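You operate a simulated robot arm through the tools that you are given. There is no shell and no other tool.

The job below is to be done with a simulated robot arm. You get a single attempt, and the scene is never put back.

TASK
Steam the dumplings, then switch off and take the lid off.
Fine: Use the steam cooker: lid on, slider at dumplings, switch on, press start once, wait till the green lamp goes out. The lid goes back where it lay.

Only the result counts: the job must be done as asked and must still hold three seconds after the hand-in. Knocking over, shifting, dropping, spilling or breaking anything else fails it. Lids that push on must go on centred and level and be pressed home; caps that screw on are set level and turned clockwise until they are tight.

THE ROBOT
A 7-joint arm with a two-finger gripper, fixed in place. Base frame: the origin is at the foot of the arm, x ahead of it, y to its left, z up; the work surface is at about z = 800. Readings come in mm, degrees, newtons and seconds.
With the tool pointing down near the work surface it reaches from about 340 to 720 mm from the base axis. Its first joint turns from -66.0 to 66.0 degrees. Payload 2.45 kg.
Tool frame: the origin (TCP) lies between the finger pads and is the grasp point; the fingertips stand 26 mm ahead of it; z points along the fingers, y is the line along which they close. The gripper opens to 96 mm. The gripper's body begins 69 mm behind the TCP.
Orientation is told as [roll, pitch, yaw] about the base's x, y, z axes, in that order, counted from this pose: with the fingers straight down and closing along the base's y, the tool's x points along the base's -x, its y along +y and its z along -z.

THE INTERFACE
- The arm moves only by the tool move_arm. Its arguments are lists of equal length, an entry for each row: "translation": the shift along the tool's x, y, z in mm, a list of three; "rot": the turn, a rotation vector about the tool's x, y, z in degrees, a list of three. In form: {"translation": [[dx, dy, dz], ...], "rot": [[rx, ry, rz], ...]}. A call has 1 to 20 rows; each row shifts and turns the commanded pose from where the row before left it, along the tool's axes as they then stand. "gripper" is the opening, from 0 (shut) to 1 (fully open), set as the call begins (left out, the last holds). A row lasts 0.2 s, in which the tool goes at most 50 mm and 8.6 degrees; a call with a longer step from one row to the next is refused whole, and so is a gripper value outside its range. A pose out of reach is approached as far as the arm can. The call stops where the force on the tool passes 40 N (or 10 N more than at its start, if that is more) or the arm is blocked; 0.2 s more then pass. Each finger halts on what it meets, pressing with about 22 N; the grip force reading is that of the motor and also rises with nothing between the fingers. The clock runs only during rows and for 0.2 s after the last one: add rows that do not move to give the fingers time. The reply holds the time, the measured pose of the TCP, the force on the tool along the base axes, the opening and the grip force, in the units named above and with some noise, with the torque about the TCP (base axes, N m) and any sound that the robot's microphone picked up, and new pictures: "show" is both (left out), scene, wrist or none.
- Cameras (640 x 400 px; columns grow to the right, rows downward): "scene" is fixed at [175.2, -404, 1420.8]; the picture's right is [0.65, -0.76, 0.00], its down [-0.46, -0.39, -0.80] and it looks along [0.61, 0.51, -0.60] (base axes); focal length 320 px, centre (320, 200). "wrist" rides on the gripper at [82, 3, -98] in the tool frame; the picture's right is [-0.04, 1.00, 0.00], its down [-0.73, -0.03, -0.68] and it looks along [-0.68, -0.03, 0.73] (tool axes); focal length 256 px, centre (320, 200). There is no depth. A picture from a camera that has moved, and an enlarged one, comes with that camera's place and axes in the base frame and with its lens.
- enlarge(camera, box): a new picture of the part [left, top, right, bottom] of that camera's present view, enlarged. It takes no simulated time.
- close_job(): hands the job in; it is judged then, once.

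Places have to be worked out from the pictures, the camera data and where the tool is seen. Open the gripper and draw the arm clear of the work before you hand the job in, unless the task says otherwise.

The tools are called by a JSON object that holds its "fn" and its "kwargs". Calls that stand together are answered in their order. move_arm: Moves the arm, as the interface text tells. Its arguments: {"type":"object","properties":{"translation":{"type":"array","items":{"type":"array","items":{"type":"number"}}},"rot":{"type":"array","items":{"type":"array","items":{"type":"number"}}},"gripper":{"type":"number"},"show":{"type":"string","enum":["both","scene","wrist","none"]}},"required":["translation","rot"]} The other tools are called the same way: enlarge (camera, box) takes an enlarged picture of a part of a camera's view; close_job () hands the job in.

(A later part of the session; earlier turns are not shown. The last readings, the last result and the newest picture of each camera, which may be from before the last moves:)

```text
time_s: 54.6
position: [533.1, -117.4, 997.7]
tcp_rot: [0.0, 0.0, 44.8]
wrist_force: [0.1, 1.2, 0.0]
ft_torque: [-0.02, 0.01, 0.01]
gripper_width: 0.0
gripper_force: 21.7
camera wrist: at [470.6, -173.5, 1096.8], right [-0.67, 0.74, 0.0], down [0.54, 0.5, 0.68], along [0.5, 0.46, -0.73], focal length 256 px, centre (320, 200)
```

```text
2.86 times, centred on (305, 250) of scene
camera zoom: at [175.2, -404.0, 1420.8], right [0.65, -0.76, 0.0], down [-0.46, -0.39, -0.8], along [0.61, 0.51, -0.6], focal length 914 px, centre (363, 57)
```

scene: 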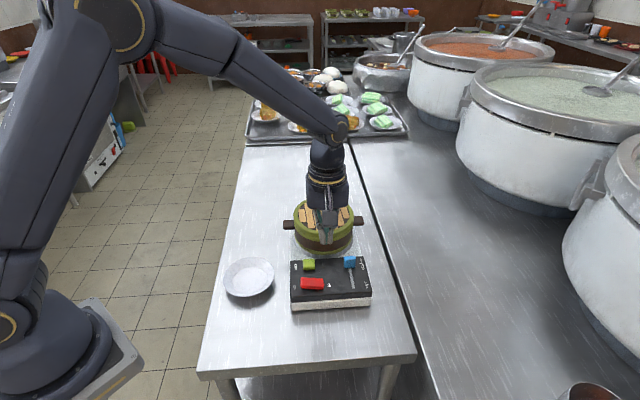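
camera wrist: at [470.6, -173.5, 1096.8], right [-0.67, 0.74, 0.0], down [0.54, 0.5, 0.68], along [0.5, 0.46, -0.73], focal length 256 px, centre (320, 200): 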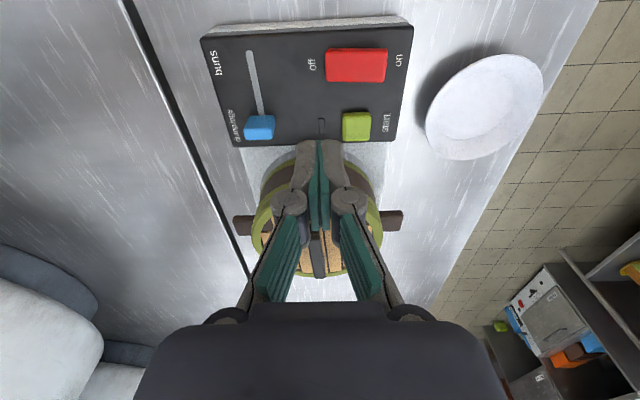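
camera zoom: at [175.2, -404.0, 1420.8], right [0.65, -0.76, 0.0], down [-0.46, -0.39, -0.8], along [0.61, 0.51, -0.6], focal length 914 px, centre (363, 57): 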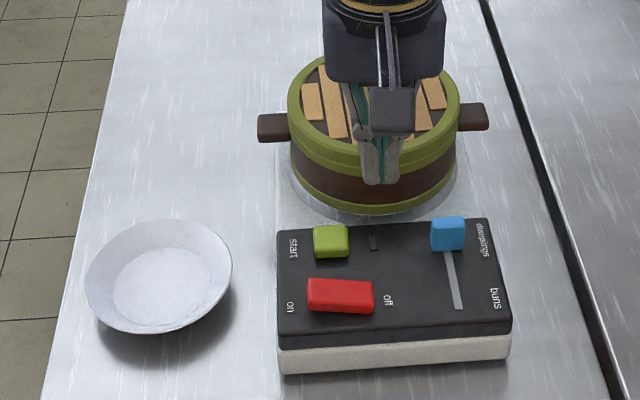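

The cooker has not moved at all, and the slider stands at dumplings. Next I place the closed fingers over the "on" end of the red rocker, near (487, -99), and descend partway.

{"fn": "move_arm", "kwargs": {"translation": [[18.3, 44.3, 0], [0, 0, 40], [0, 0, 38], [0, 0, 0]], "rot": [[0, 0, 0], [0, 0, 0], [0, 0, 0], [0, 0, 0]]}}

{"fn": "enlarge", "kwargs": {"camera": "scene", "box": [270, 240, 370, 315]}}

{"fn": "enlarge", "kwargs": {"camera": "wrist", "box": [200, 60, 440, 240]}}

```text
time_s: 55.6
position: [485.9, -99.4, 920.1]
tcp_rot: [0.0, 0.0, 44.7]
wrist_force: [-0.5, -0.1, -0.3]
ft_torque: [0.05, -0.01, -0.02]
gripper_width: 0.0
gripper_force: 21.9
camera wrist: at [424.7, -155.7, 1019.0], right [-0.67, 0.74, 0.0], down [0.54, 0.5, 0.68], along [0.5, 0.46, -0.73], focal length 256 px, centre (320, 200)
```

scene: 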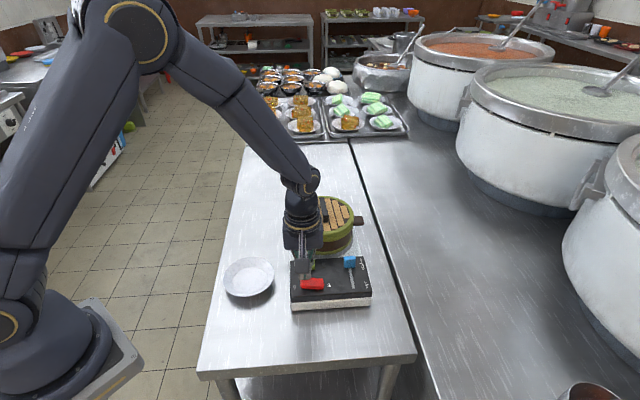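
wrist: 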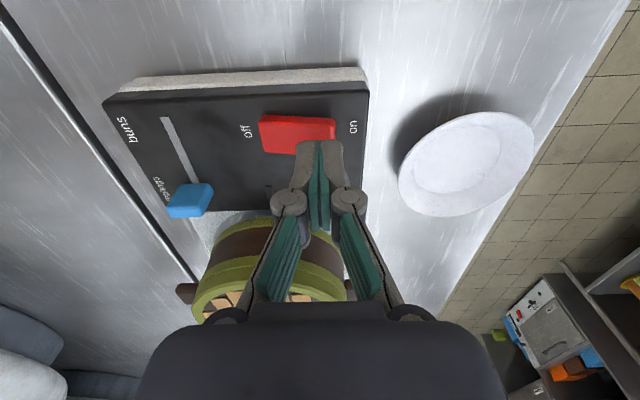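

```text
5.33 times, centred on (320, 278) of scene
camera zoom: at [175.2, -404.0, 1420.8], right [0.65, -0.76, 0.0], down [-0.46, -0.39, -0.8], along [0.61, 0.51, -0.6], focal length 1705 px, centre (320, -213)
```

zoom: 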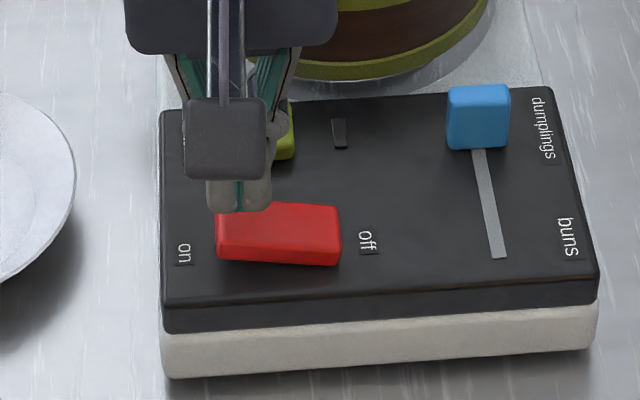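

```text
2.22 times, centred on (320, 150) of wrist
camera zoom: at [424.7, -155.7, 1019.0], right [-0.67, 0.74, 0.0], down [0.54, 0.5, 0.68], along [0.5, 0.46, -0.73], focal length 569 px, centre (320, 311)
```

zoom: 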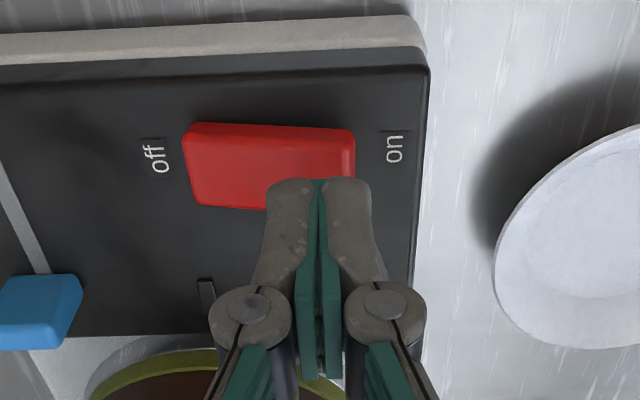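

The fingers are over the on-half of the rocker. I shift 5 mm more toward its end and descend to just above it.

{"fn": "move_arm", "kwargs": {"translation": [[0, 5, 0], [0, 0, 8], [0, 0, 7], [0, 0, 0]], "rot": [[0, 0, 0], [0, 0, 0], [0, 0, 0], [0, 0, 0]], "show": "none"}}

{"fn": "enlarge", "kwargs": {"camera": "scene", "box": [280, 255, 350, 310]}}

{"fn": "enlarge", "kwargs": {"camera": "wrist", "box": [200, 60, 440, 240]}}

```text
time_s: 56.6
position: [482.8, -97.1, 907.2]
tcp_rot: [-0.1, 0.0, 44.7]
wrist_force: [-0.4, 0.8, 0.8]
ft_torque: [0.06, 0.02, 0.04]
gripper_width: 0.0
gripper_force: 21.9
```

```text
7.27 times, centred on (315, 282) of scene
camera zoom: at [175.2, -404.0, 1420.8], right [0.65, -0.76, 0.0], down [-0.46, -0.39, -0.8], along [0.61, 0.51, -0.6], focal length 2325 px, centre (356, -400)
```

zoom: 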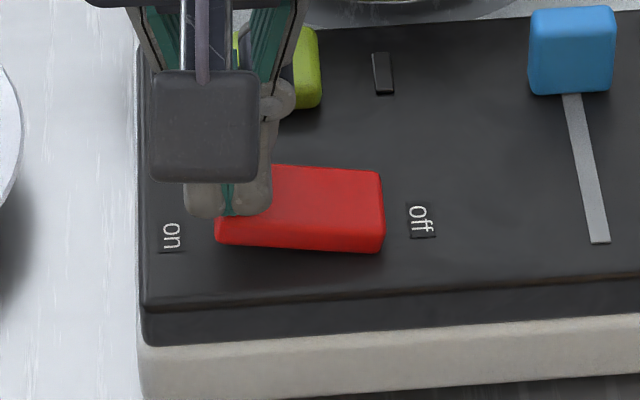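

```text
2.22 times, centred on (320, 150) of wrist
camera zoom: at [419.9, -152.7, 1005.7], right [-0.67, 0.74, 0.0], down [0.54, 0.5, 0.68], along [0.5, 0.46, -0.73], focal length 569 px, centre (320, 311)
```

zoom: 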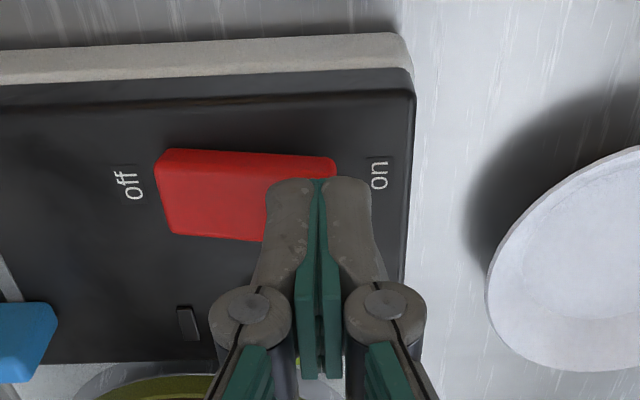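

Good overlap with the on-end. I press down in 2 mm steps, reading the force.

{"fn": "move_arm", "kwargs": {"translation": [[0, 0, 2], [0, 0, 2], [0, 0, 2], [0, 0, 0]], "rot": [[0, 0, 0], [0, 0, 0], [0, 0, 0], [0, 0, 0]], "show": "none"}}

{"fn": "move_arm", "kwargs": {"translation": [[0, 0, 2], [0, 0, 2], [0, 0, 0]], "rot": [[0, 0, 0], [0, 0, 0], [0, 0, 0]], "show": "none"}}

{"fn": "enlarge", "kwargs": {"camera": "scene", "box": [280, 255, 350, 310]}}

```text
time_s: 57.6
position: [483.2, -97.1, 899.8]
tcp_rot: [0.0, 0.0, 44.7]
wrist_force: [-0.7, 0.1, 1.7]
ft_torque: [-0.01, -0.01, -0.03]
gripper_width: 0.0
gripper_force: 21.5
```

```text
time_s: 58.4
position: [479.9, -97.8, 895.3]
tcp_rot: [0.0, 0.0, 44.7]
wrist_force: [-0.6, 0.0, -0.1]
ft_torque: [0.02, -0.01, 0.0]
gripper_width: 0.0
gripper_force: 22.1
```

```text
7.27 times, centred on (315, 282) of scene
camera zoom: at [175.2, -404.0, 1420.8], right [0.65, -0.76, 0.0], down [-0.46, -0.39, -0.8], along [0.61, 0.51, -0.6], focal length 2325 px, centre (356, -400)
```

zoom: 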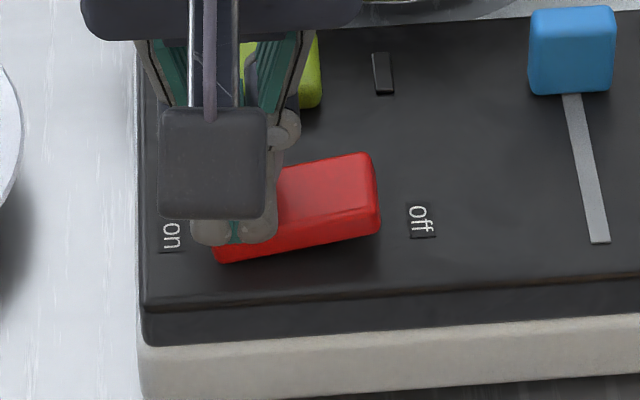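

The rocker has flipped to "on" (off end is raised now). I rise and check that it stays.

{"fn": "move_arm", "kwargs": {"translation": [[0, 0, -20], [0, 0, -40], [0, 0, -30], [0, 0, 0]], "rot": [[0, 0, 0], [0, 0, 0], [0, 0, 0], [0, 0, 0]]}}

{"fn": "enlarge", "kwargs": {"camera": "scene", "box": [280, 245, 380, 315]}}

{"fn": "enlarge", "kwargs": {"camera": "wrist", "box": [140, 40, 400, 220]}}

```text
time_s: 59.4
position: [483.8, -97.6, 985.9]
tcp_rot: [0.0, -0.1, 44.7]
wrist_force: [-0.8, -0.9, -0.7]
ft_torque: [0.01, -0.03, 0.01]
gripper_width: 0.0
gripper_force: 21.5
camera wrist: at [421.7, -153.5, 1085.1], right [-0.67, 0.74, 0.0], down [0.54, 0.49, 0.68], along [0.5, 0.46, -0.73], focal length 256 px, centre (320, 200)
```

scene: 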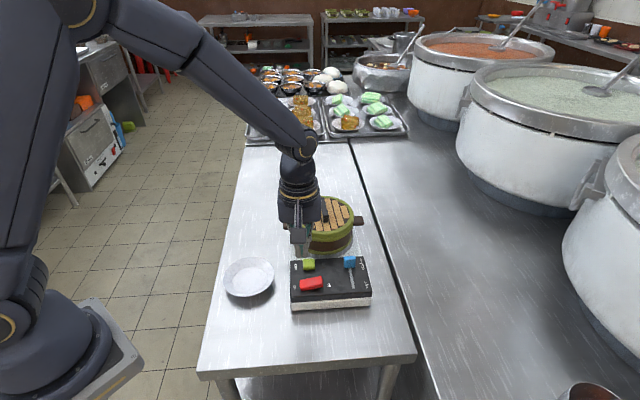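
wrist: 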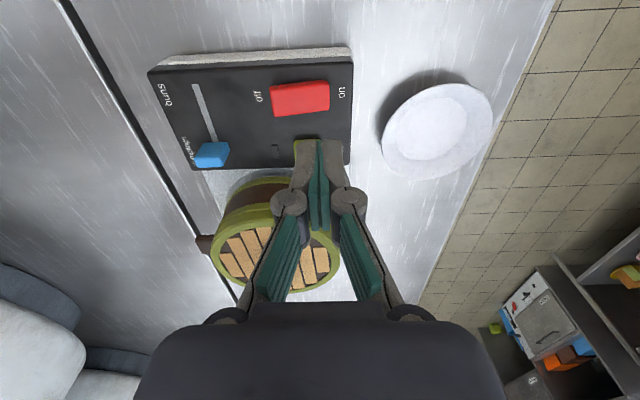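

```text
5.71 times, centred on (330, 280) of scene
camera zoom: at [175.2, -404.0, 1420.8], right [0.65, -0.76, 0.0], down [-0.46, -0.39, -0.8], along [0.61, 0.51, -0.6], focal length 1827 px, centre (263, -257)
```

zoom: 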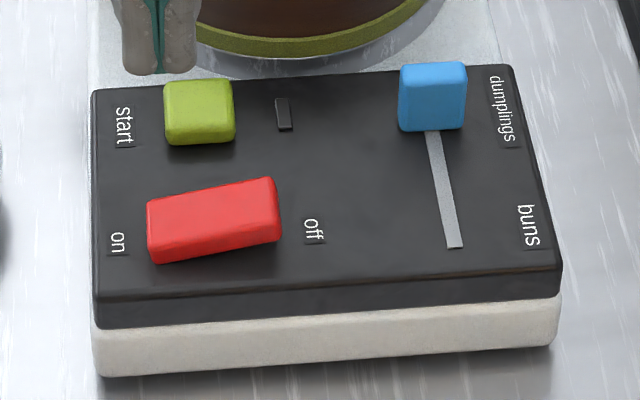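

```text
2.22 times, centred on (270, 130) of wrist
camera zoom: at [421.7, -153.5, 1085.1], right [-0.67, 0.74, 0.0], down [0.54, 0.49, 0.68], along [0.5, 0.46, -0.73], focal length 569 px, centre (431, 356)
```

zoom: 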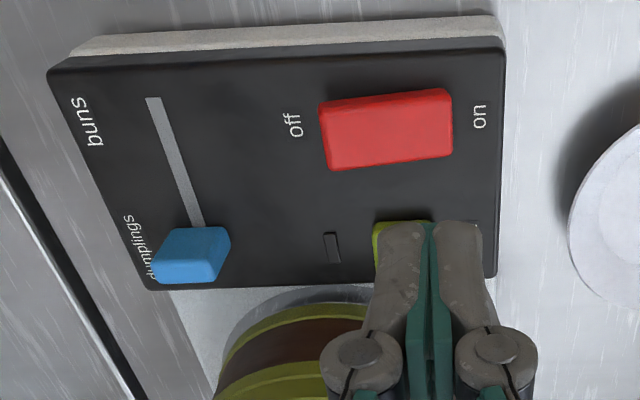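

The switch stays on. Now I move above the start button (533, -69) and descend partway.

{"fn": "move_arm", "kwargs": {"translation": [[-28.3, -7.7, 0], [-28.3, -7.7, 0], [0, 0, 40], [0, 0, 33], [0, 0, 0]], "rot": [[0, 0, 0], [0, 0, 0], [0, 0, 0], [0, 0, 0], [0, 0, 0]]}}

{"fn": "enlarge", "kwargs": {"camera": "scene", "box": [280, 240, 350, 295]}}

{"fn": "enlarge", "kwargs": {"camera": "wrist", "box": [200, 60, 440, 240]}}

```text
time_s: 60.6
position: [534.8, -66.3, 914.1]
tcp_rot: [0.0, 0.0, 44.7]
wrist_force: [0.8, 0.2, 0.1]
ft_torque: [-0.01, 0.02, 0.01]
gripper_width: 0.0
gripper_force: 21.7
camera wrist: at [471.5, -122.5, 1012.2], right [-0.67, 0.74, 0.0], down [0.54, 0.5, 0.68], along [0.5, 0.46, -0.73], focal length 256 px, centre (320, 200)
```

scene: 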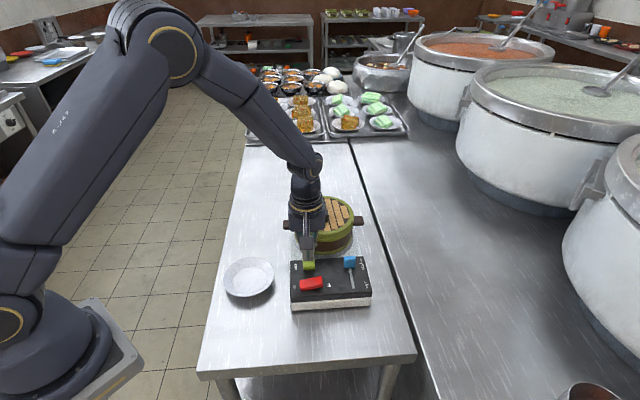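
wrist: 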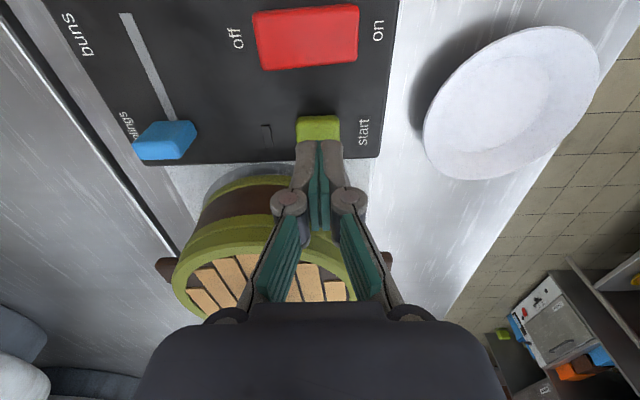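

```text
7.27 times, centred on (315, 268) of scene
camera zoom: at [175.2, -404.0, 1420.8], right [0.65, -0.76, 0.0], down [-0.46, -0.39, -0.8], along [0.61, 0.51, -0.6], focal length 2325 px, centre (356, -291)
```

zoom: 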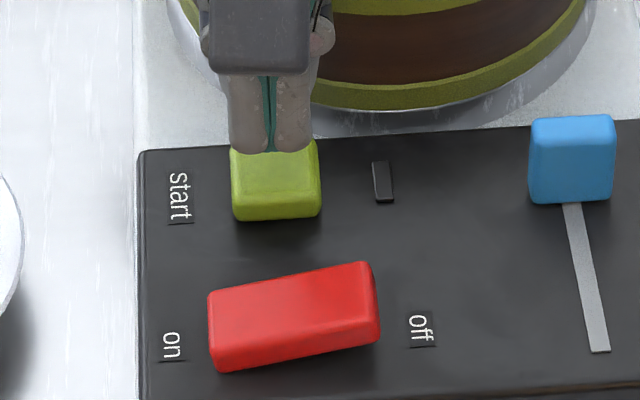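

```text
2.22 times, centred on (320, 150) of wrist
camera zoom: at [471.5, -122.5, 1012.2], right [-0.67, 0.74, 0.0], down [0.54, 0.5, 0.68], along [0.5, 0.46, -0.73], focal length 569 px, centre (320, 311)
```

zoom: 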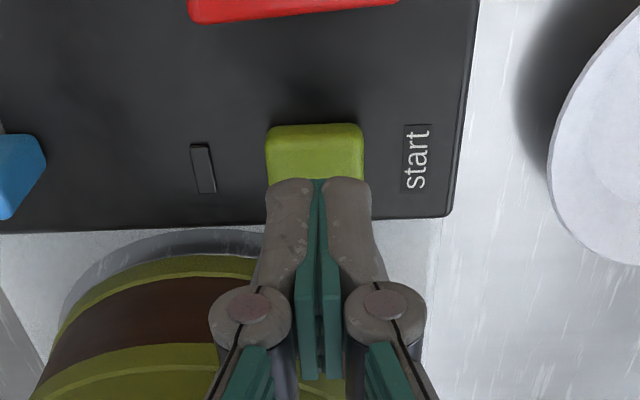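

Button centre is about 2.3 mm toward −y. I correct and descend to about 3 mm above it.

{"fn": "move_arm", "kwargs": {"translation": [[0.5, -2.3, 0], [0, 0, 9], [0, 0, 7], [0, 0, 0]], "rot": [[0, 0, 0], [0, 0, 0], [0, 0, 0], [0, 0, 0]], "show": "none"}}

{"fn": "enlarge", "kwargs": {"camera": "scene", "box": [290, 245, 340, 285]}}

{"fn": "enlarge", "kwargs": {"camera": "wrist", "box": [200, 60, 440, 240]}}

```text
time_s: 61.6
position: [535.0, -69.5, 897.5]
tcp_rot: [0.1, 0.0, 44.7]
wrist_force: [-0.6, 0.3, 0.3]
ft_torque: [0.03, -0.01, 0.0]
gripper_width: 0.0
gripper_force: 22.1
```

```text
10.00 times, centred on (315, 265) of scene
camera zoom: at [175.2, -404.0, 1420.8], right [0.65, -0.76, 0.0], down [-0.46, -0.39, -0.8], along [0.61, 0.51, -0.6], focal length 3197 px, centre (370, -450)
```

zoom: 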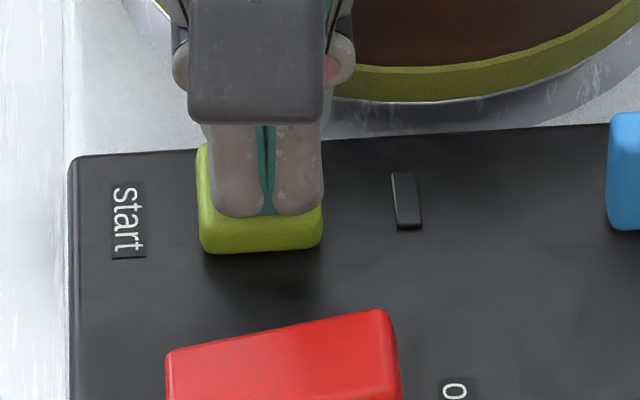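

```text
2.22 times, centred on (320, 150) of wrist
camera zoom: at [472.3, -126.0, 995.8], right [-0.67, 0.74, 0.0], down [0.54, 0.5, 0.68], along [0.5, 0.46, -0.73], focal length 569 px, centre (320, 311)
```

zoom: 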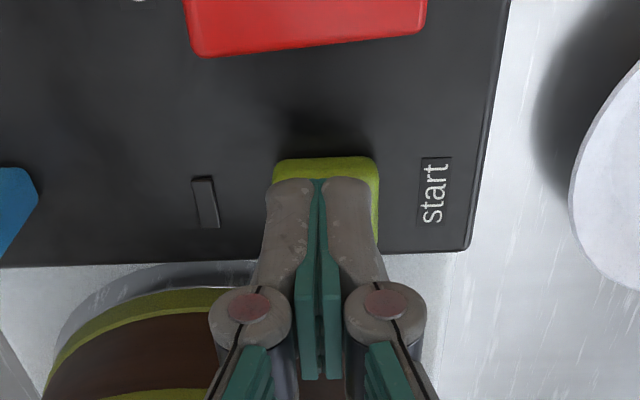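

Tips are about 3 mm above the button and well over it. I press in 1 mm steps, checking the force, the sound and the lamp.

{"fn": "move_arm", "kwargs": {"translation": [[0, 0, 1.5], [0, 0, 1.5], [0, 0, 1], [0, 0, 0]], "rot": [[0, 0, 0], [0, 0, 0], [0, 0, 0], [0, 0, 0]], "show": "none"}}

{"fn": "enlarge", "kwargs": {"camera": "scene", "box": [290, 245, 340, 285]}}

```text
time_s: 62.6
position: [533.4, -71.3, 893.0]
tcp_rot: [0.0, 0.0, 44.7]
wrist_force: [-0.4, 0.4, -0.5]
ft_torque: [-0.01, 0.01, -0.02]
gripper_width: 0.0
gripper_force: 21.9
```

```text
10.00 times, centred on (315, 265) of scene
camera zoom: at [175.2, -404.0, 1420.8], right [0.65, -0.76, 0.0], down [-0.46, -0.39, -0.8], along [0.61, 0.51, -0.6], focal length 3197 px, centre (370, -450)
```

zoom: 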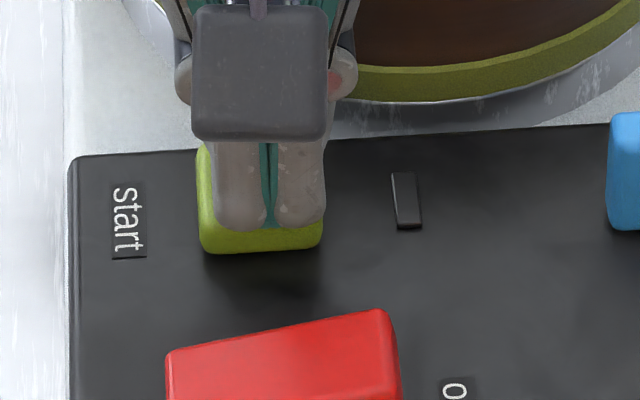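

No contact yet. I continue in 1 mm steps.

{"fn": "move_arm", "kwargs": {"translation": [[0, 0, 1], [0, 0, 1], [0, 0, 0]], "rot": [[0, 0, 0], [0, 0, 0], [0, 0, 0]], "show": "none"}}

{"fn": "enlarge", "kwargs": {"camera": "scene", "box": [290, 245, 340, 285]}}

```text
time_s: 63.4
position: [534.3, -70.8, 890.8]
tcp_rot: [0.0, -0.1, 44.7]
wrist_force: [0.5, -1.2, 0.8]
ft_torque: [-0.07, -0.05, 0.0]
gripper_width: 5.9
gripper_force: 22.1
```

```text
10.00 times, centred on (315, 265) of scene
camera zoom: at [175.2, -404.0, 1420.8], right [0.65, -0.76, 0.0], down [-0.46, -0.39, -0.8], along [0.61, 0.51, -0.6], focal length 3197 px, centre (370, -450)
```

zoom: 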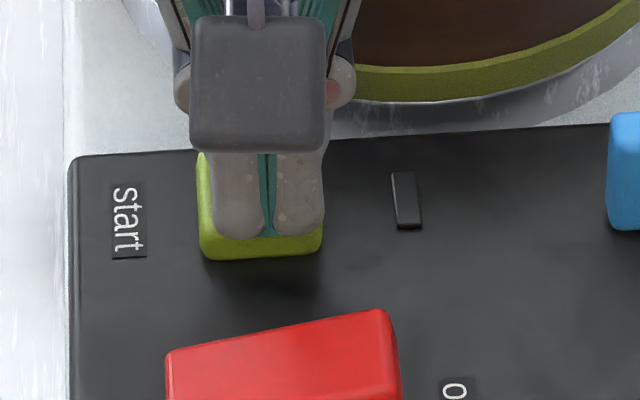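

The button is going down slightly (front edge lowered). One more millimetre at a time.

{"fn": "move_arm", "kwargs": {"translation": [[0, 0, 1], [0, 0, 0]], "rot": [[0, 0, 0], [0, 0, 0]], "show": "none"}}

{"fn": "enlarge", "kwargs": {"camera": "scene", "box": [290, 245, 340, 285]}}

```text
time_s: 64.0
position: [533.3, -70.7, 888.9]
tcp_rot: [0.0, 0.1, 44.7]
wrist_force: [1.1, -0.6, 2.7]
ft_torque: [0.01, -0.04, 0.0]
gripper_width: 5.9
gripper_force: 21.9
```

```text
10.00 times, centred on (315, 265) of scene
camera zoom: at [175.2, -404.0, 1420.8], right [0.65, -0.76, 0.0], down [-0.46, -0.39, -0.8], along [0.61, 0.51, -0.6], focal length 3197 px, centre (370, -450)
```

zoom: 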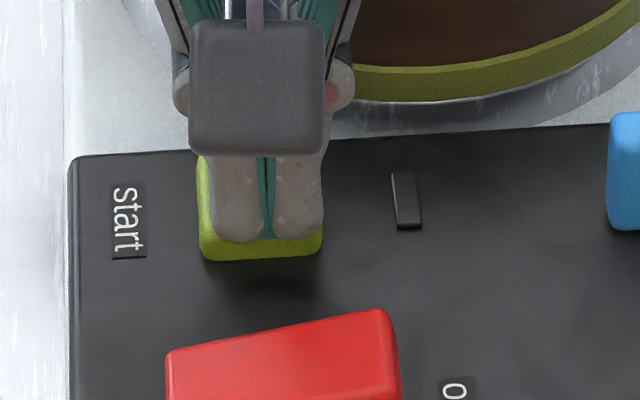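

Force 2.7 N, lamp still dark. I keep pressing by another millimetre.

{"fn": "move_arm", "kwargs": {"translation": [[0, 0, 1], [0, 0, 0]], "rot": [[0, 0, 0], [0, 0, 0]], "show": "none"}}

{"fn": "enlarge", "kwargs": {"camera": "scene", "box": [290, 245, 340, 285]}}

{"fn": "enlarge", "kwargs": {"camera": "wrist", "box": [200, 60, 440, 240]}}

```text
time_s: 64.6
position: [533.6, -71.6, 889.6]
tcp_rot: [0.0, 0.0, 44.8]
wrist_force: [-1.3, 0.5, 3.0]
ft_torque: [0.01, 0.06, -0.01]
gripper_width: 6.3
gripper_force: 22.7
heard: click
```

```text
10.00 times, centred on (315, 265) of scene
camera zoom: at [175.1, -404.0, 1420.8], right [0.65, -0.76, 0.0], down [-0.46, -0.39, -0.8], along [0.61, 0.51, -0.6], focal length 3197 px, centre (370, -450)
```

zoom: 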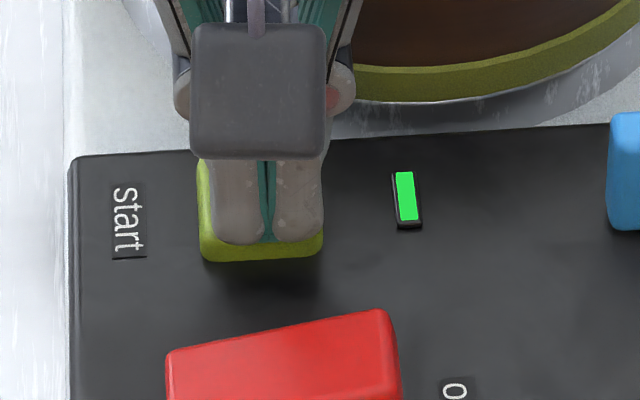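

```text
2.22 times, centred on (320, 150) of wrist
camera zoom: at [471.8, -126.4, 987.6], right [-0.67, 0.74, 0.0], down [0.54, 0.5, 0.68], along [0.5, 0.46, -0.73], focal length 569 px, centre (320, 311)
```

zoom: 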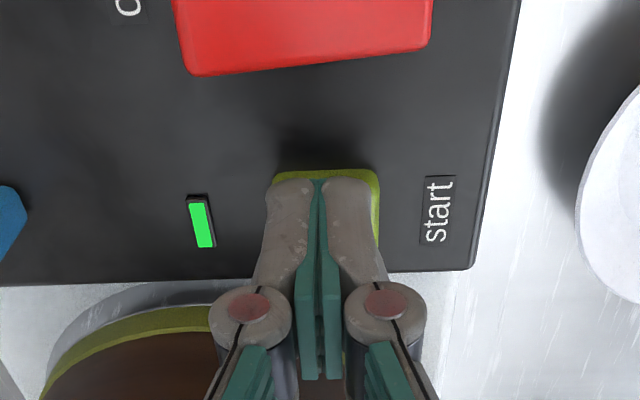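

A click was heard and the green lamp is lit. I lift off straight away and keep clear, waiting for the lamp to go out.

{"fn": "move_arm", "kwargs": {"translation": [[0, 0, -15], [0, 0, -40], [0, 0, -40], [0, 0, 0]], "rot": [[0, 0, 0], [0, 0, 0], [0, 0, 0], [0, 0, 0]]}}

{"fn": "enlarge", "kwargs": {"camera": "scene", "box": [280, 245, 380, 315]}}

```text
time_s: 65.6
position: [534.8, -73.4, 985.1]
tcp_rot: [0.0, 0.0, 44.7]
wrist_force: [-0.8, 0.2, -0.7]
ft_torque: [-0.01, -0.02, 0.01]
gripper_width: 0.0
gripper_force: 21.6
camera wrist: at [472.9, -129.0, 1083.1], right [-0.67, 0.74, 0.0], down [0.54, 0.5, 0.68], along [0.5, 0.46, -0.73], focal length 256 px, centre (320, 200)
```

scene: 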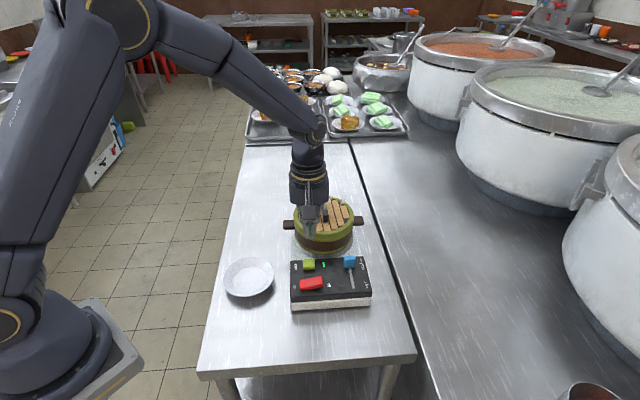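
wrist: 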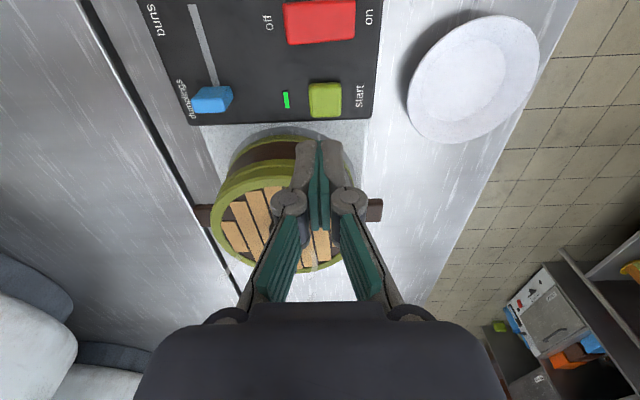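

```text
5.71 times, centred on (330, 280) of scene
camera zoom: at [175.2, -404.0, 1420.8], right [0.65, -0.76, 0.0], down [-0.46, -0.39, -0.8], along [0.61, 0.51, -0.6], focal length 1827 px, centre (263, -257)
```

zoom: 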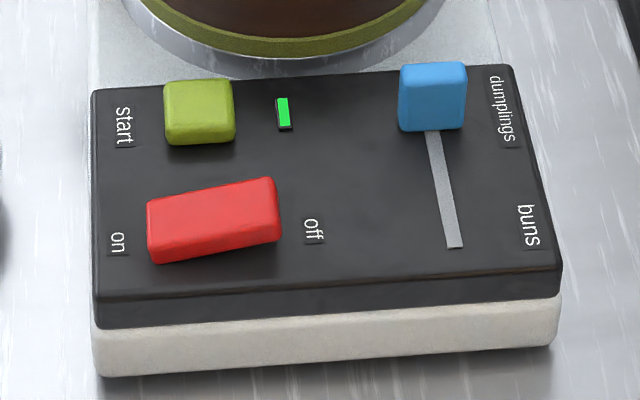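

Lamp is green, slider and switch are as set. While waiting I move high above the "off" end of the rocker and let time pass.

{"fn": "move_arm", "kwargs": {"translation": [[26.6, -10, 0], [26.5, -9.9, 0], [0, 0, 0], [0, 0, 0], [0, 0, 0], [0, 0, 0], [0, 0, 0], [0, 0, 0], [0, 0, 0], [0, 0, 0], [0, 0, 0], [0, 0, 0], [0, 0, 0], [0, 0, 0], [0, 0, 0], [0, 0, 0], [0, 0, 0], [0, 0, 0]], "rot": [[0, 0, 0], [0, 0, 0], [0, 0, 0], [0, 0, 0], [0, 0, 0], [0, 0, 0], [0, 0, 0], [0, 0, 0], [0, 0, 0], [0, 0, 0], [0, 0, 0], [0, 0, 0], [0, 0, 0], [0, 0, 0], [0, 0, 0], [0, 0, 0], [0, 0, 0], [0, 0, 0]]}}

{"fn": "enlarge", "kwargs": {"camera": "scene", "box": [280, 245, 380, 315]}}

```text
time_s: 69.4
position: [510.1, -123.8, 986.6]
tcp_rot: [0.0, 0.0, 44.7]
wrist_force: [-0.5, -0.1, 0.1]
ft_torque: [0.01, -0.03, -0.02]
gripper_width: 0.2
gripper_force: 22.4
camera wrist: at [448.3, -179.0, 1084.9], right [-0.67, 0.74, 0.0], down [0.54, 0.5, 0.68], along [0.5, 0.46, -0.73], focal length 256 px, centre (320, 200)
```

scene: 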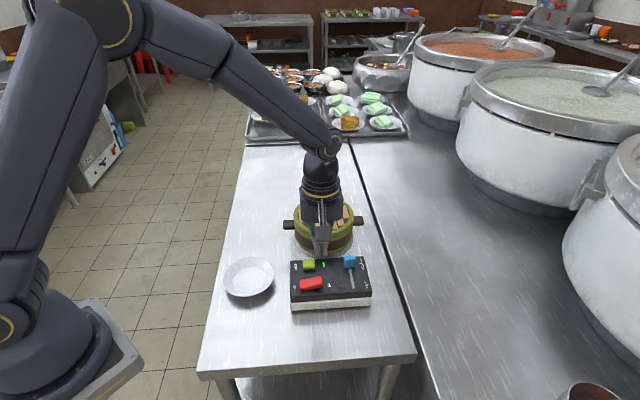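
wrist: 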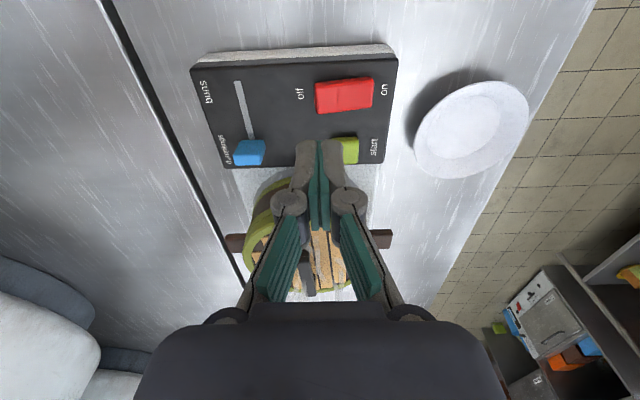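

```text
5.71 times, centred on (330, 280) of scene
camera zoom: at [175.2, -404.0, 1420.8], right [0.65, -0.76, 0.0], down [-0.46, -0.39, -0.8], along [0.61, 0.51, -0.6], focal length 1827 px, centre (263, -257)
```

zoom: 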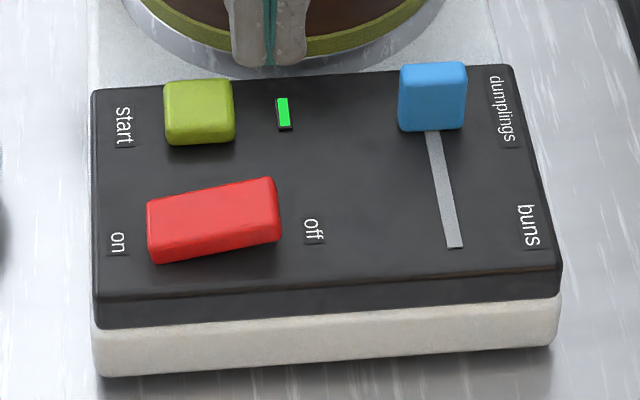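

Lamp still green at 69 s. I wait on without moving.

{"fn": "move_arm", "kwargs": {"translation": [[0, 0, 0], [0, 0, 0], [0, 0, 0], [0, 0, 0], [0, 0, 0], [0, 0, 0], [0, 0, 0], [0, 0, 0], [0, 0, 0], [0, 0, 0], [0, 0, 0], [0, 0, 0], [0, 0, 0], [0, 0, 0], [0, 0, 0], [0, 0, 0], [0, 0, 0], [0, 0, 0], [0, 0, 0], [0, 0, 0]], "rot": [[0, 0, 0], [0, 0, 0], [0, 0, 0], [0, 0, 0], [0, 0, 0], [0, 0, 0], [0, 0, 0], [0, 0, 0], [0, 0, 0], [0, 0, 0], [0, 0, 0], [0, 0, 0], [0, 0, 0], [0, 0, 0], [0, 0, 0], [0, 0, 0], [0, 0, 0], [0, 0, 0], [0, 0, 0], [0, 0, 0]], "show": "none"}}

{"fn": "enlarge", "kwargs": {"camera": "scene", "box": [280, 245, 380, 315]}}

```text
time_s: 73.6
position: [510.1, -124.0, 986.9]
tcp_rot: [0.0, 0.1, 44.7]
wrist_force: [-0.2, 0.2, -0.3]
ft_torque: [-0.04, -0.02, -0.03]
gripper_width: 0.1
gripper_force: 22.2
```

```text
5.71 times, centred on (330, 280) of scene
camera zoom: at [175.2, -404.0, 1420.8], right [0.65, -0.76, 0.0], down [-0.46, -0.39, -0.8], along [0.61, 0.51, -0.6], focal length 1827 px, centre (263, -257)
```

zoom: 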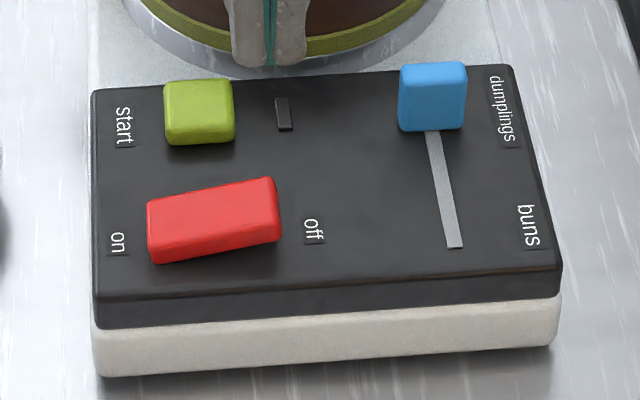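

The green lamp has gone out. I now descend toward the rocker's "off" end.

{"fn": "move_arm", "kwargs": {"translation": [[0.5, -1.5, 0], [0, 0, 40], [0, 0, 34], [0, 0, 0]], "rot": [[0, 0, 0], [0, 0, 0], [0, 0, 0], [0, 0, 0]]}}

{"fn": "enlarge", "kwargs": {"camera": "scene", "box": [280, 250, 350, 305]}}

{"fn": "enlarge", "kwargs": {"camera": "wrist", "box": [200, 60, 440, 240]}}

```text
time_s: 74.6
position: [513.3, -126.0, 909.7]
tcp_rot: [0.0, 0.0, 44.6]
wrist_force: [-0.1, 0.4, 0.0]
ft_torque: [0.01, 0.01, 0.01]
gripper_width: 0.0
gripper_force: 22.0
camera wrist: at [451.2, -181.3, 1008.3], right [-0.67, 0.74, 0.0], down [0.54, 0.5, 0.68], along [0.5, 0.46, -0.73], focal length 256 px, centre (320, 200)
```

scene: 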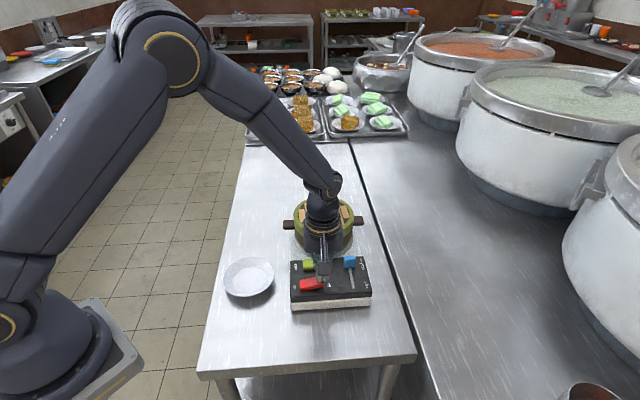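
wrist: 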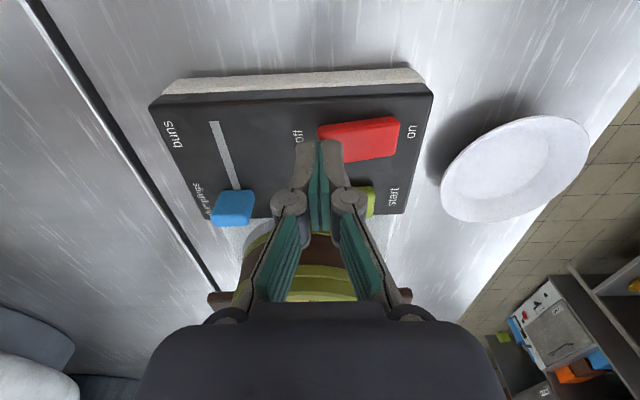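

```text
7.27 times, centred on (315, 278) of scene
camera zoom: at [175.2, -404.0, 1420.8], right [0.65, -0.76, 0.0], down [-0.46, -0.39, -0.8], along [0.61, 0.51, -0.6], focal length 2325 px, centre (356, -364)
```

zoom: 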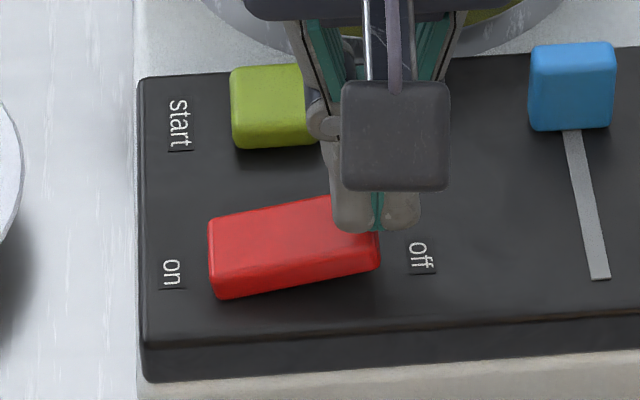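

```text
2.22 times, centred on (320, 150) of wrist
camera zoom: at [451.2, -181.3, 1008.3], right [-0.67, 0.74, 0.0], down [0.54, 0.5, 0.68], along [0.5, 0.46, -0.73], focal length 569 px, centre (320, 311)
```

zoom: 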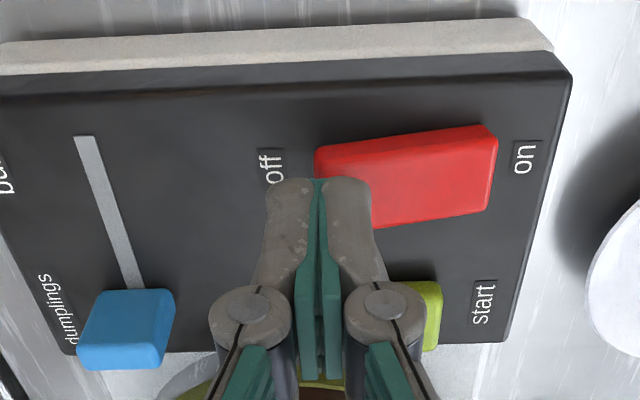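

Good overlap with the off end after a 1.5 mm shift. I press down in 2 mm steps to the same depth as before.

{"fn": "move_arm", "kwargs": {"translation": [[0, 1.5, 0], [0, 0, 3], [0, 0, 3], [0, 0, 2], [0, 0, 2], [0, 0, 2], [0, 0, 0]], "rot": [[0, 0, 0], [0, 0, 0], [0, 0, 0], [0, 0, 0], [0, 0, 0], [0, 0, 0], [0, 0, 0]], "show": "none"}}

{"fn": "enlarge", "kwargs": {"camera": "scene", "box": [280, 250, 350, 305]}}

```text
time_s: 76.2
position: [511.8, -123.1, 898.6]
tcp_rot: [0.0, -0.1, 44.7]
wrist_force: [0.6, -0.4, 1.5]
ft_torque: [0.01, -0.02, 0.02]
gripper_width: 0.0
gripper_force: 21.6
```

```text
7.27 times, centred on (315, 278) of scene
camera zoom: at [175.2, -404.0, 1420.8], right [0.65, -0.76, 0.0], down [-0.46, -0.39, -0.8], along [0.61, 0.51, -0.6], focal length 2325 px, centre (356, -364)
```

zoom: 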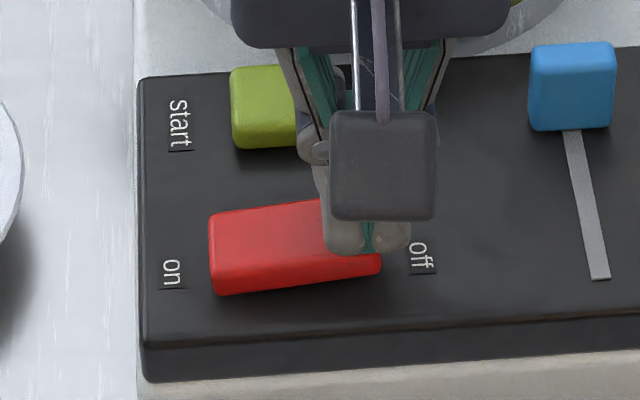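

The rocker is tilting. I press 4 mm further.

{"fn": "move_arm", "kwargs": {"translation": [[0, 0, 2], [0, 0, 2], [0, 0, 0]], "rot": [[0, 0, 0], [0, 0, 0], [0, 0, 0]], "show": "none"}}

{"fn": "enlarge", "kwargs": {"camera": "scene", "box": [280, 250, 350, 305]}}

```text
time_s: 77.0
position: [510.6, -123.8, 896.1]
tcp_rot: [0.0, -0.1, 44.7]
wrist_force: [0.2, -0.5, -0.1]
ft_torque: [0.03, 0.04, -0.01]
gripper_width: 0.1
gripper_force: 22.5
```

```text
7.27 times, centred on (315, 278) of scene
camera zoom: at [175.2, -404.0, 1420.8], right [0.65, -0.76, 0.0], down [-0.46, -0.39, -0.8], along [0.61, 0.51, -0.6], focal length 2325 px, centre (356, -364)
```

zoom: 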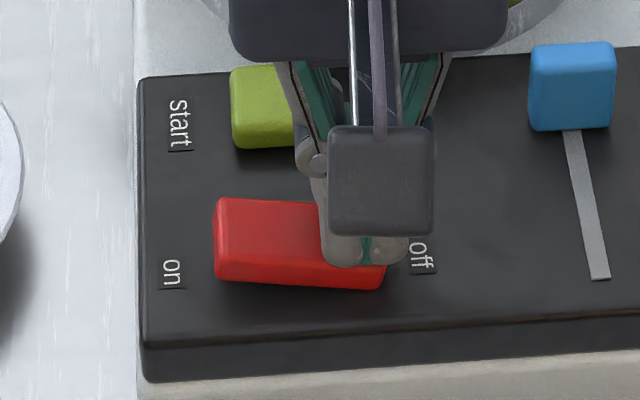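

The rocker flipped back to "off". I rise and verify it.

{"fn": "move_arm", "kwargs": {"translation": [[0, 0, -20], [0, 0, -40], [0, 0, -44], [0, 0, 0]], "rot": [[0, 0, 0], [0, 0, 0], [0, 0, 0], [0, 0, 0]]}}

{"fn": "enlarge", "kwargs": {"camera": "scene", "box": [280, 245, 380, 315]}}

```text
time_s: 78.0
position: [512.8, -124.9, 1001.0]
tcp_rot: [0.0, 0.0, 44.7]
wrist_force: [0.2, -0.3, 0.7]
ft_torque: [0.01, 0.02, 0.01]
gripper_width: 0.0
gripper_force: 22.0
camera wrist: at [451.1, -180.2, 1100.2], right [-0.67, 0.74, 0.0], down [0.54, 0.5, 0.68], along [0.5, 0.46, -0.73], focal length 256 px, centre (320, 200)
```

scene: 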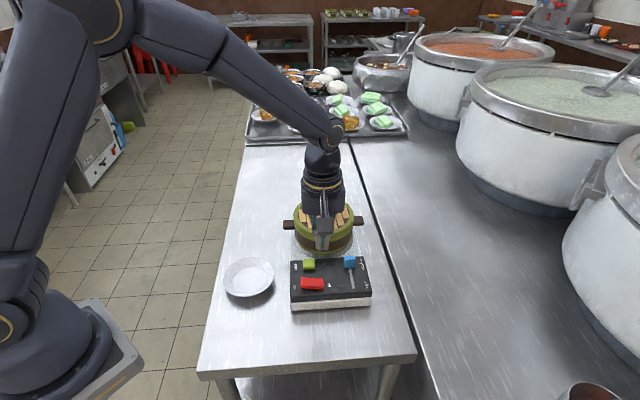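
wrist: 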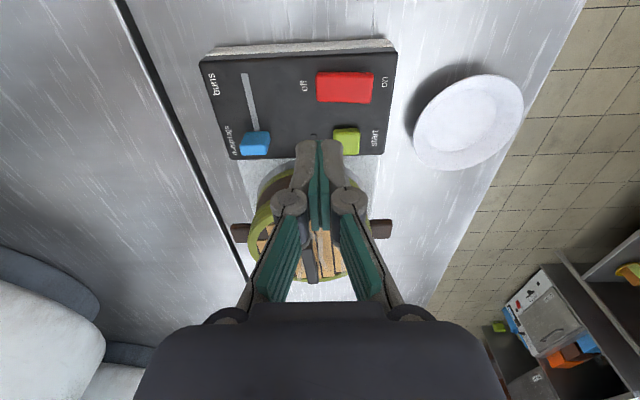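

```text
5.71 times, centred on (330, 280) of scene
camera zoom: at [175.2, -404.0, 1420.8], right [0.65, -0.76, 0.0], down [-0.46, -0.39, -0.8], along [0.61, 0.51, -0.6], focal length 1827 px, centre (263, -257)
```

zoom: 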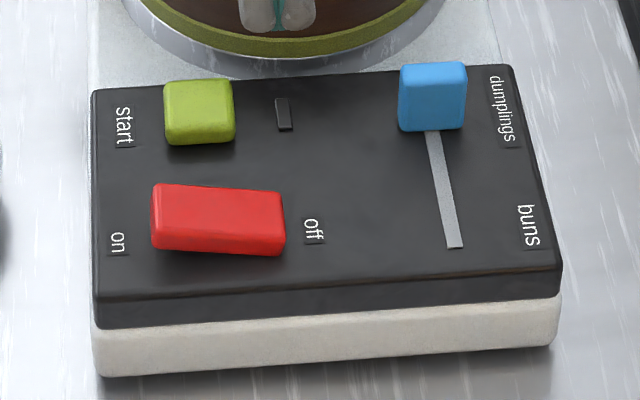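

Everything on the panel is right: switch off, lamp out, slider at dumplings. Now I open the gripper and go back over the lid's handle at the earlier yaw.

{"fn": "move_arm", "kwargs": {"translation": [[-42.6, -4.6, -5], [-42.6, -4.6, -5], [-42.6, -4.6, 0], [-42.7, -4.5, 0], [0, 0, 0], [0, 0, 20], [0, 0, 20], [0, 0, 0]], "rot": [[0, 0, 0], [0, 0, 0], [0, 0, 0], [0, 0, 0], [0, 0, -3.4], [0, 0, 0], [0, 0, 0], [0, 0, 0]], "gripper": 1}}

{"fn": "enlarge", "kwargs": {"camera": "wrist", "box": [200, 80, 440, 240]}}

{"fn": "enlarge", "kwargs": {"camera": "scene", "box": [284, 180, 364, 250]}}

```text
time_s: 79.8
position: [647.4, -16.8, 966.1]
tcp_rot: [0.0, 0.1, 48.0]
wrist_force: [0.4, -0.7, -0.4]
ft_torque: [-0.04, -0.03, 0.0]
gripper_width: 95.9
gripper_force: 0.0
camera wrist: at [587.9, -75.7, 1065.7], right [-0.72, 0.7, 0.0], down [0.51, 0.53, 0.68], along [0.47, 0.49, -0.73], focal length 256 px, centre (320, 200)
```

scene: 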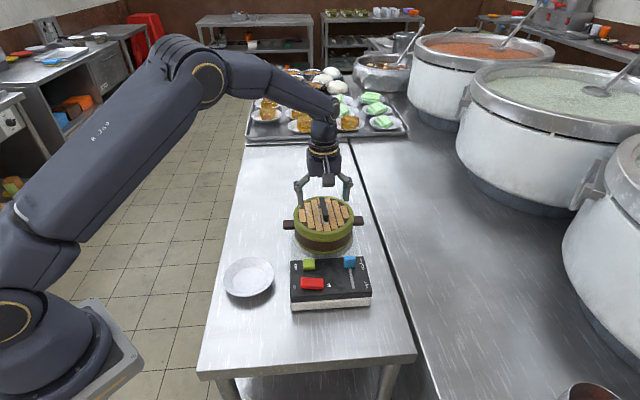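
wrist: 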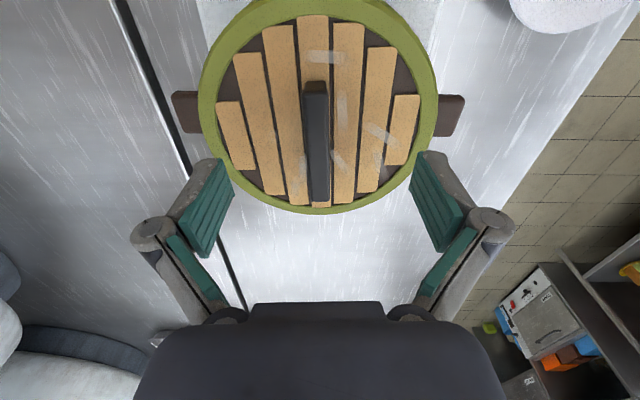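

```text
2.50 times, centred on (320, 160) of wrist
camera zoom: at [587.9, -75.7, 1065.7], right [-0.72, 0.7, 0.0], down [0.51, 0.53, 0.68], along [0.47, 0.49, -0.73], focal length 640 px, centre (320, 300)
```

zoom: 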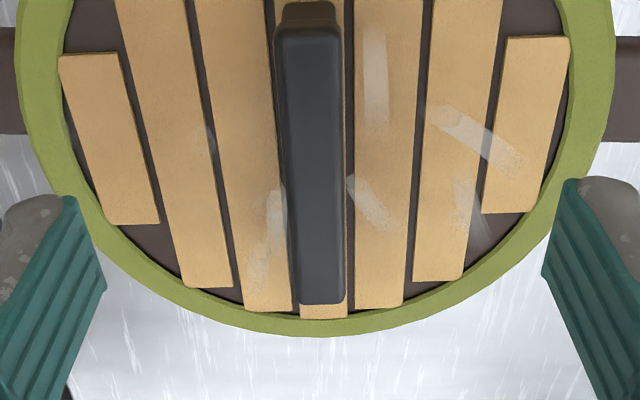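

```text
5.71 times, centred on (324, 215) of scene
camera zoom: at [175.2, -404.0, 1420.8], right [0.65, -0.76, 0.0], down [-0.46, -0.39, -0.8], along [0.61, 0.51, -0.6], focal length 1827 px, centre (297, 114)
```

zoom: 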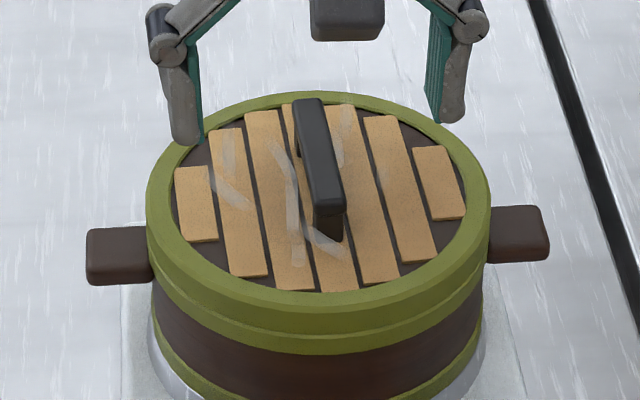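

Wisps of steam show it has been cooking. I align with the handle and lower to grip height.

{"fn": "move_arm", "kwargs": {"translation": [[0.3, -1.1, 0], [0, 0, 10], [0, 0, 8], [0, 0, 0]], "rot": [[0, 0, 0], [0, 0, 0], [0, 0, 0], [0, 0, 0]]}}

{"fn": "enlarge", "kwargs": {"camera": "wrist", "box": [200, 80, 440, 240]}}

{"fn": "enlarge", "kwargs": {"camera": "scene", "box": [284, 180, 364, 250]}}

```text
time_s: 80.8
position: [645.7, -17.5, 950.1]
tcp_rot: [-0.1, -0.1, 48.1]
wrist_force: [0.0, -0.7, 0.2]
ft_torque: [-0.02, 0.01, -0.04]
gripper_width: 96.2
gripper_force: 0.0
camera wrist: at [587.2, -76.5, 1048.6], right [-0.72, 0.7, 0.0], down [0.51, 0.53, 0.68], along [0.47, 0.49, -0.73], focal length 256 px, centre (320, 200)
```

scene: 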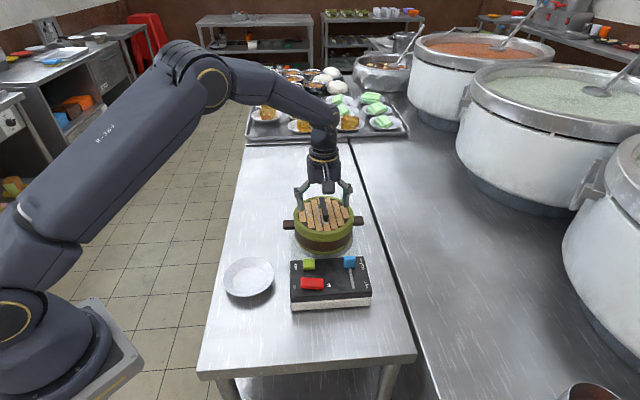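
wrist: 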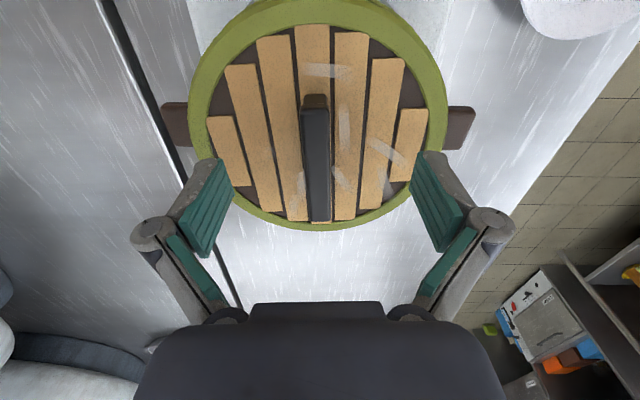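

```text
2.50 times, centred on (320, 160) of wrist
camera zoom: at [587.2, -76.5, 1048.6], right [-0.72, 0.7, 0.0], down [0.51, 0.53, 0.68], along [0.47, 0.49, -0.73], focal length 640 px, centre (320, 300)
```

zoom: 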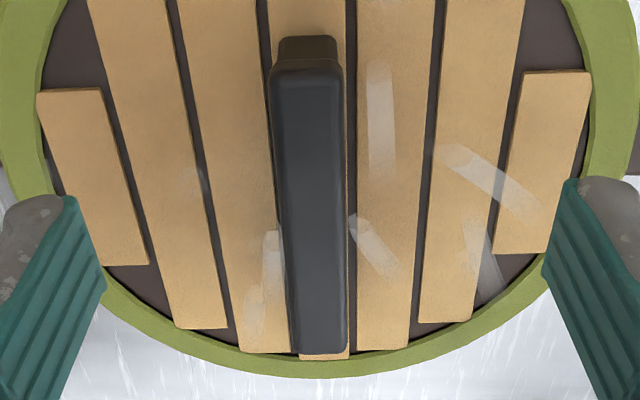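

```text
5.71 times, centred on (324, 215) of scene
camera zoom: at [175.2, -404.0, 1420.8], right [0.65, -0.76, 0.0], down [-0.46, -0.39, -0.8], along [0.61, 0.51, -0.6], focal length 1827 px, centre (297, 114)
```

zoom: 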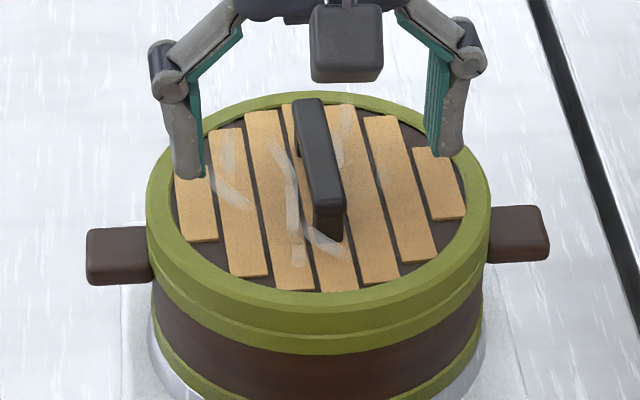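

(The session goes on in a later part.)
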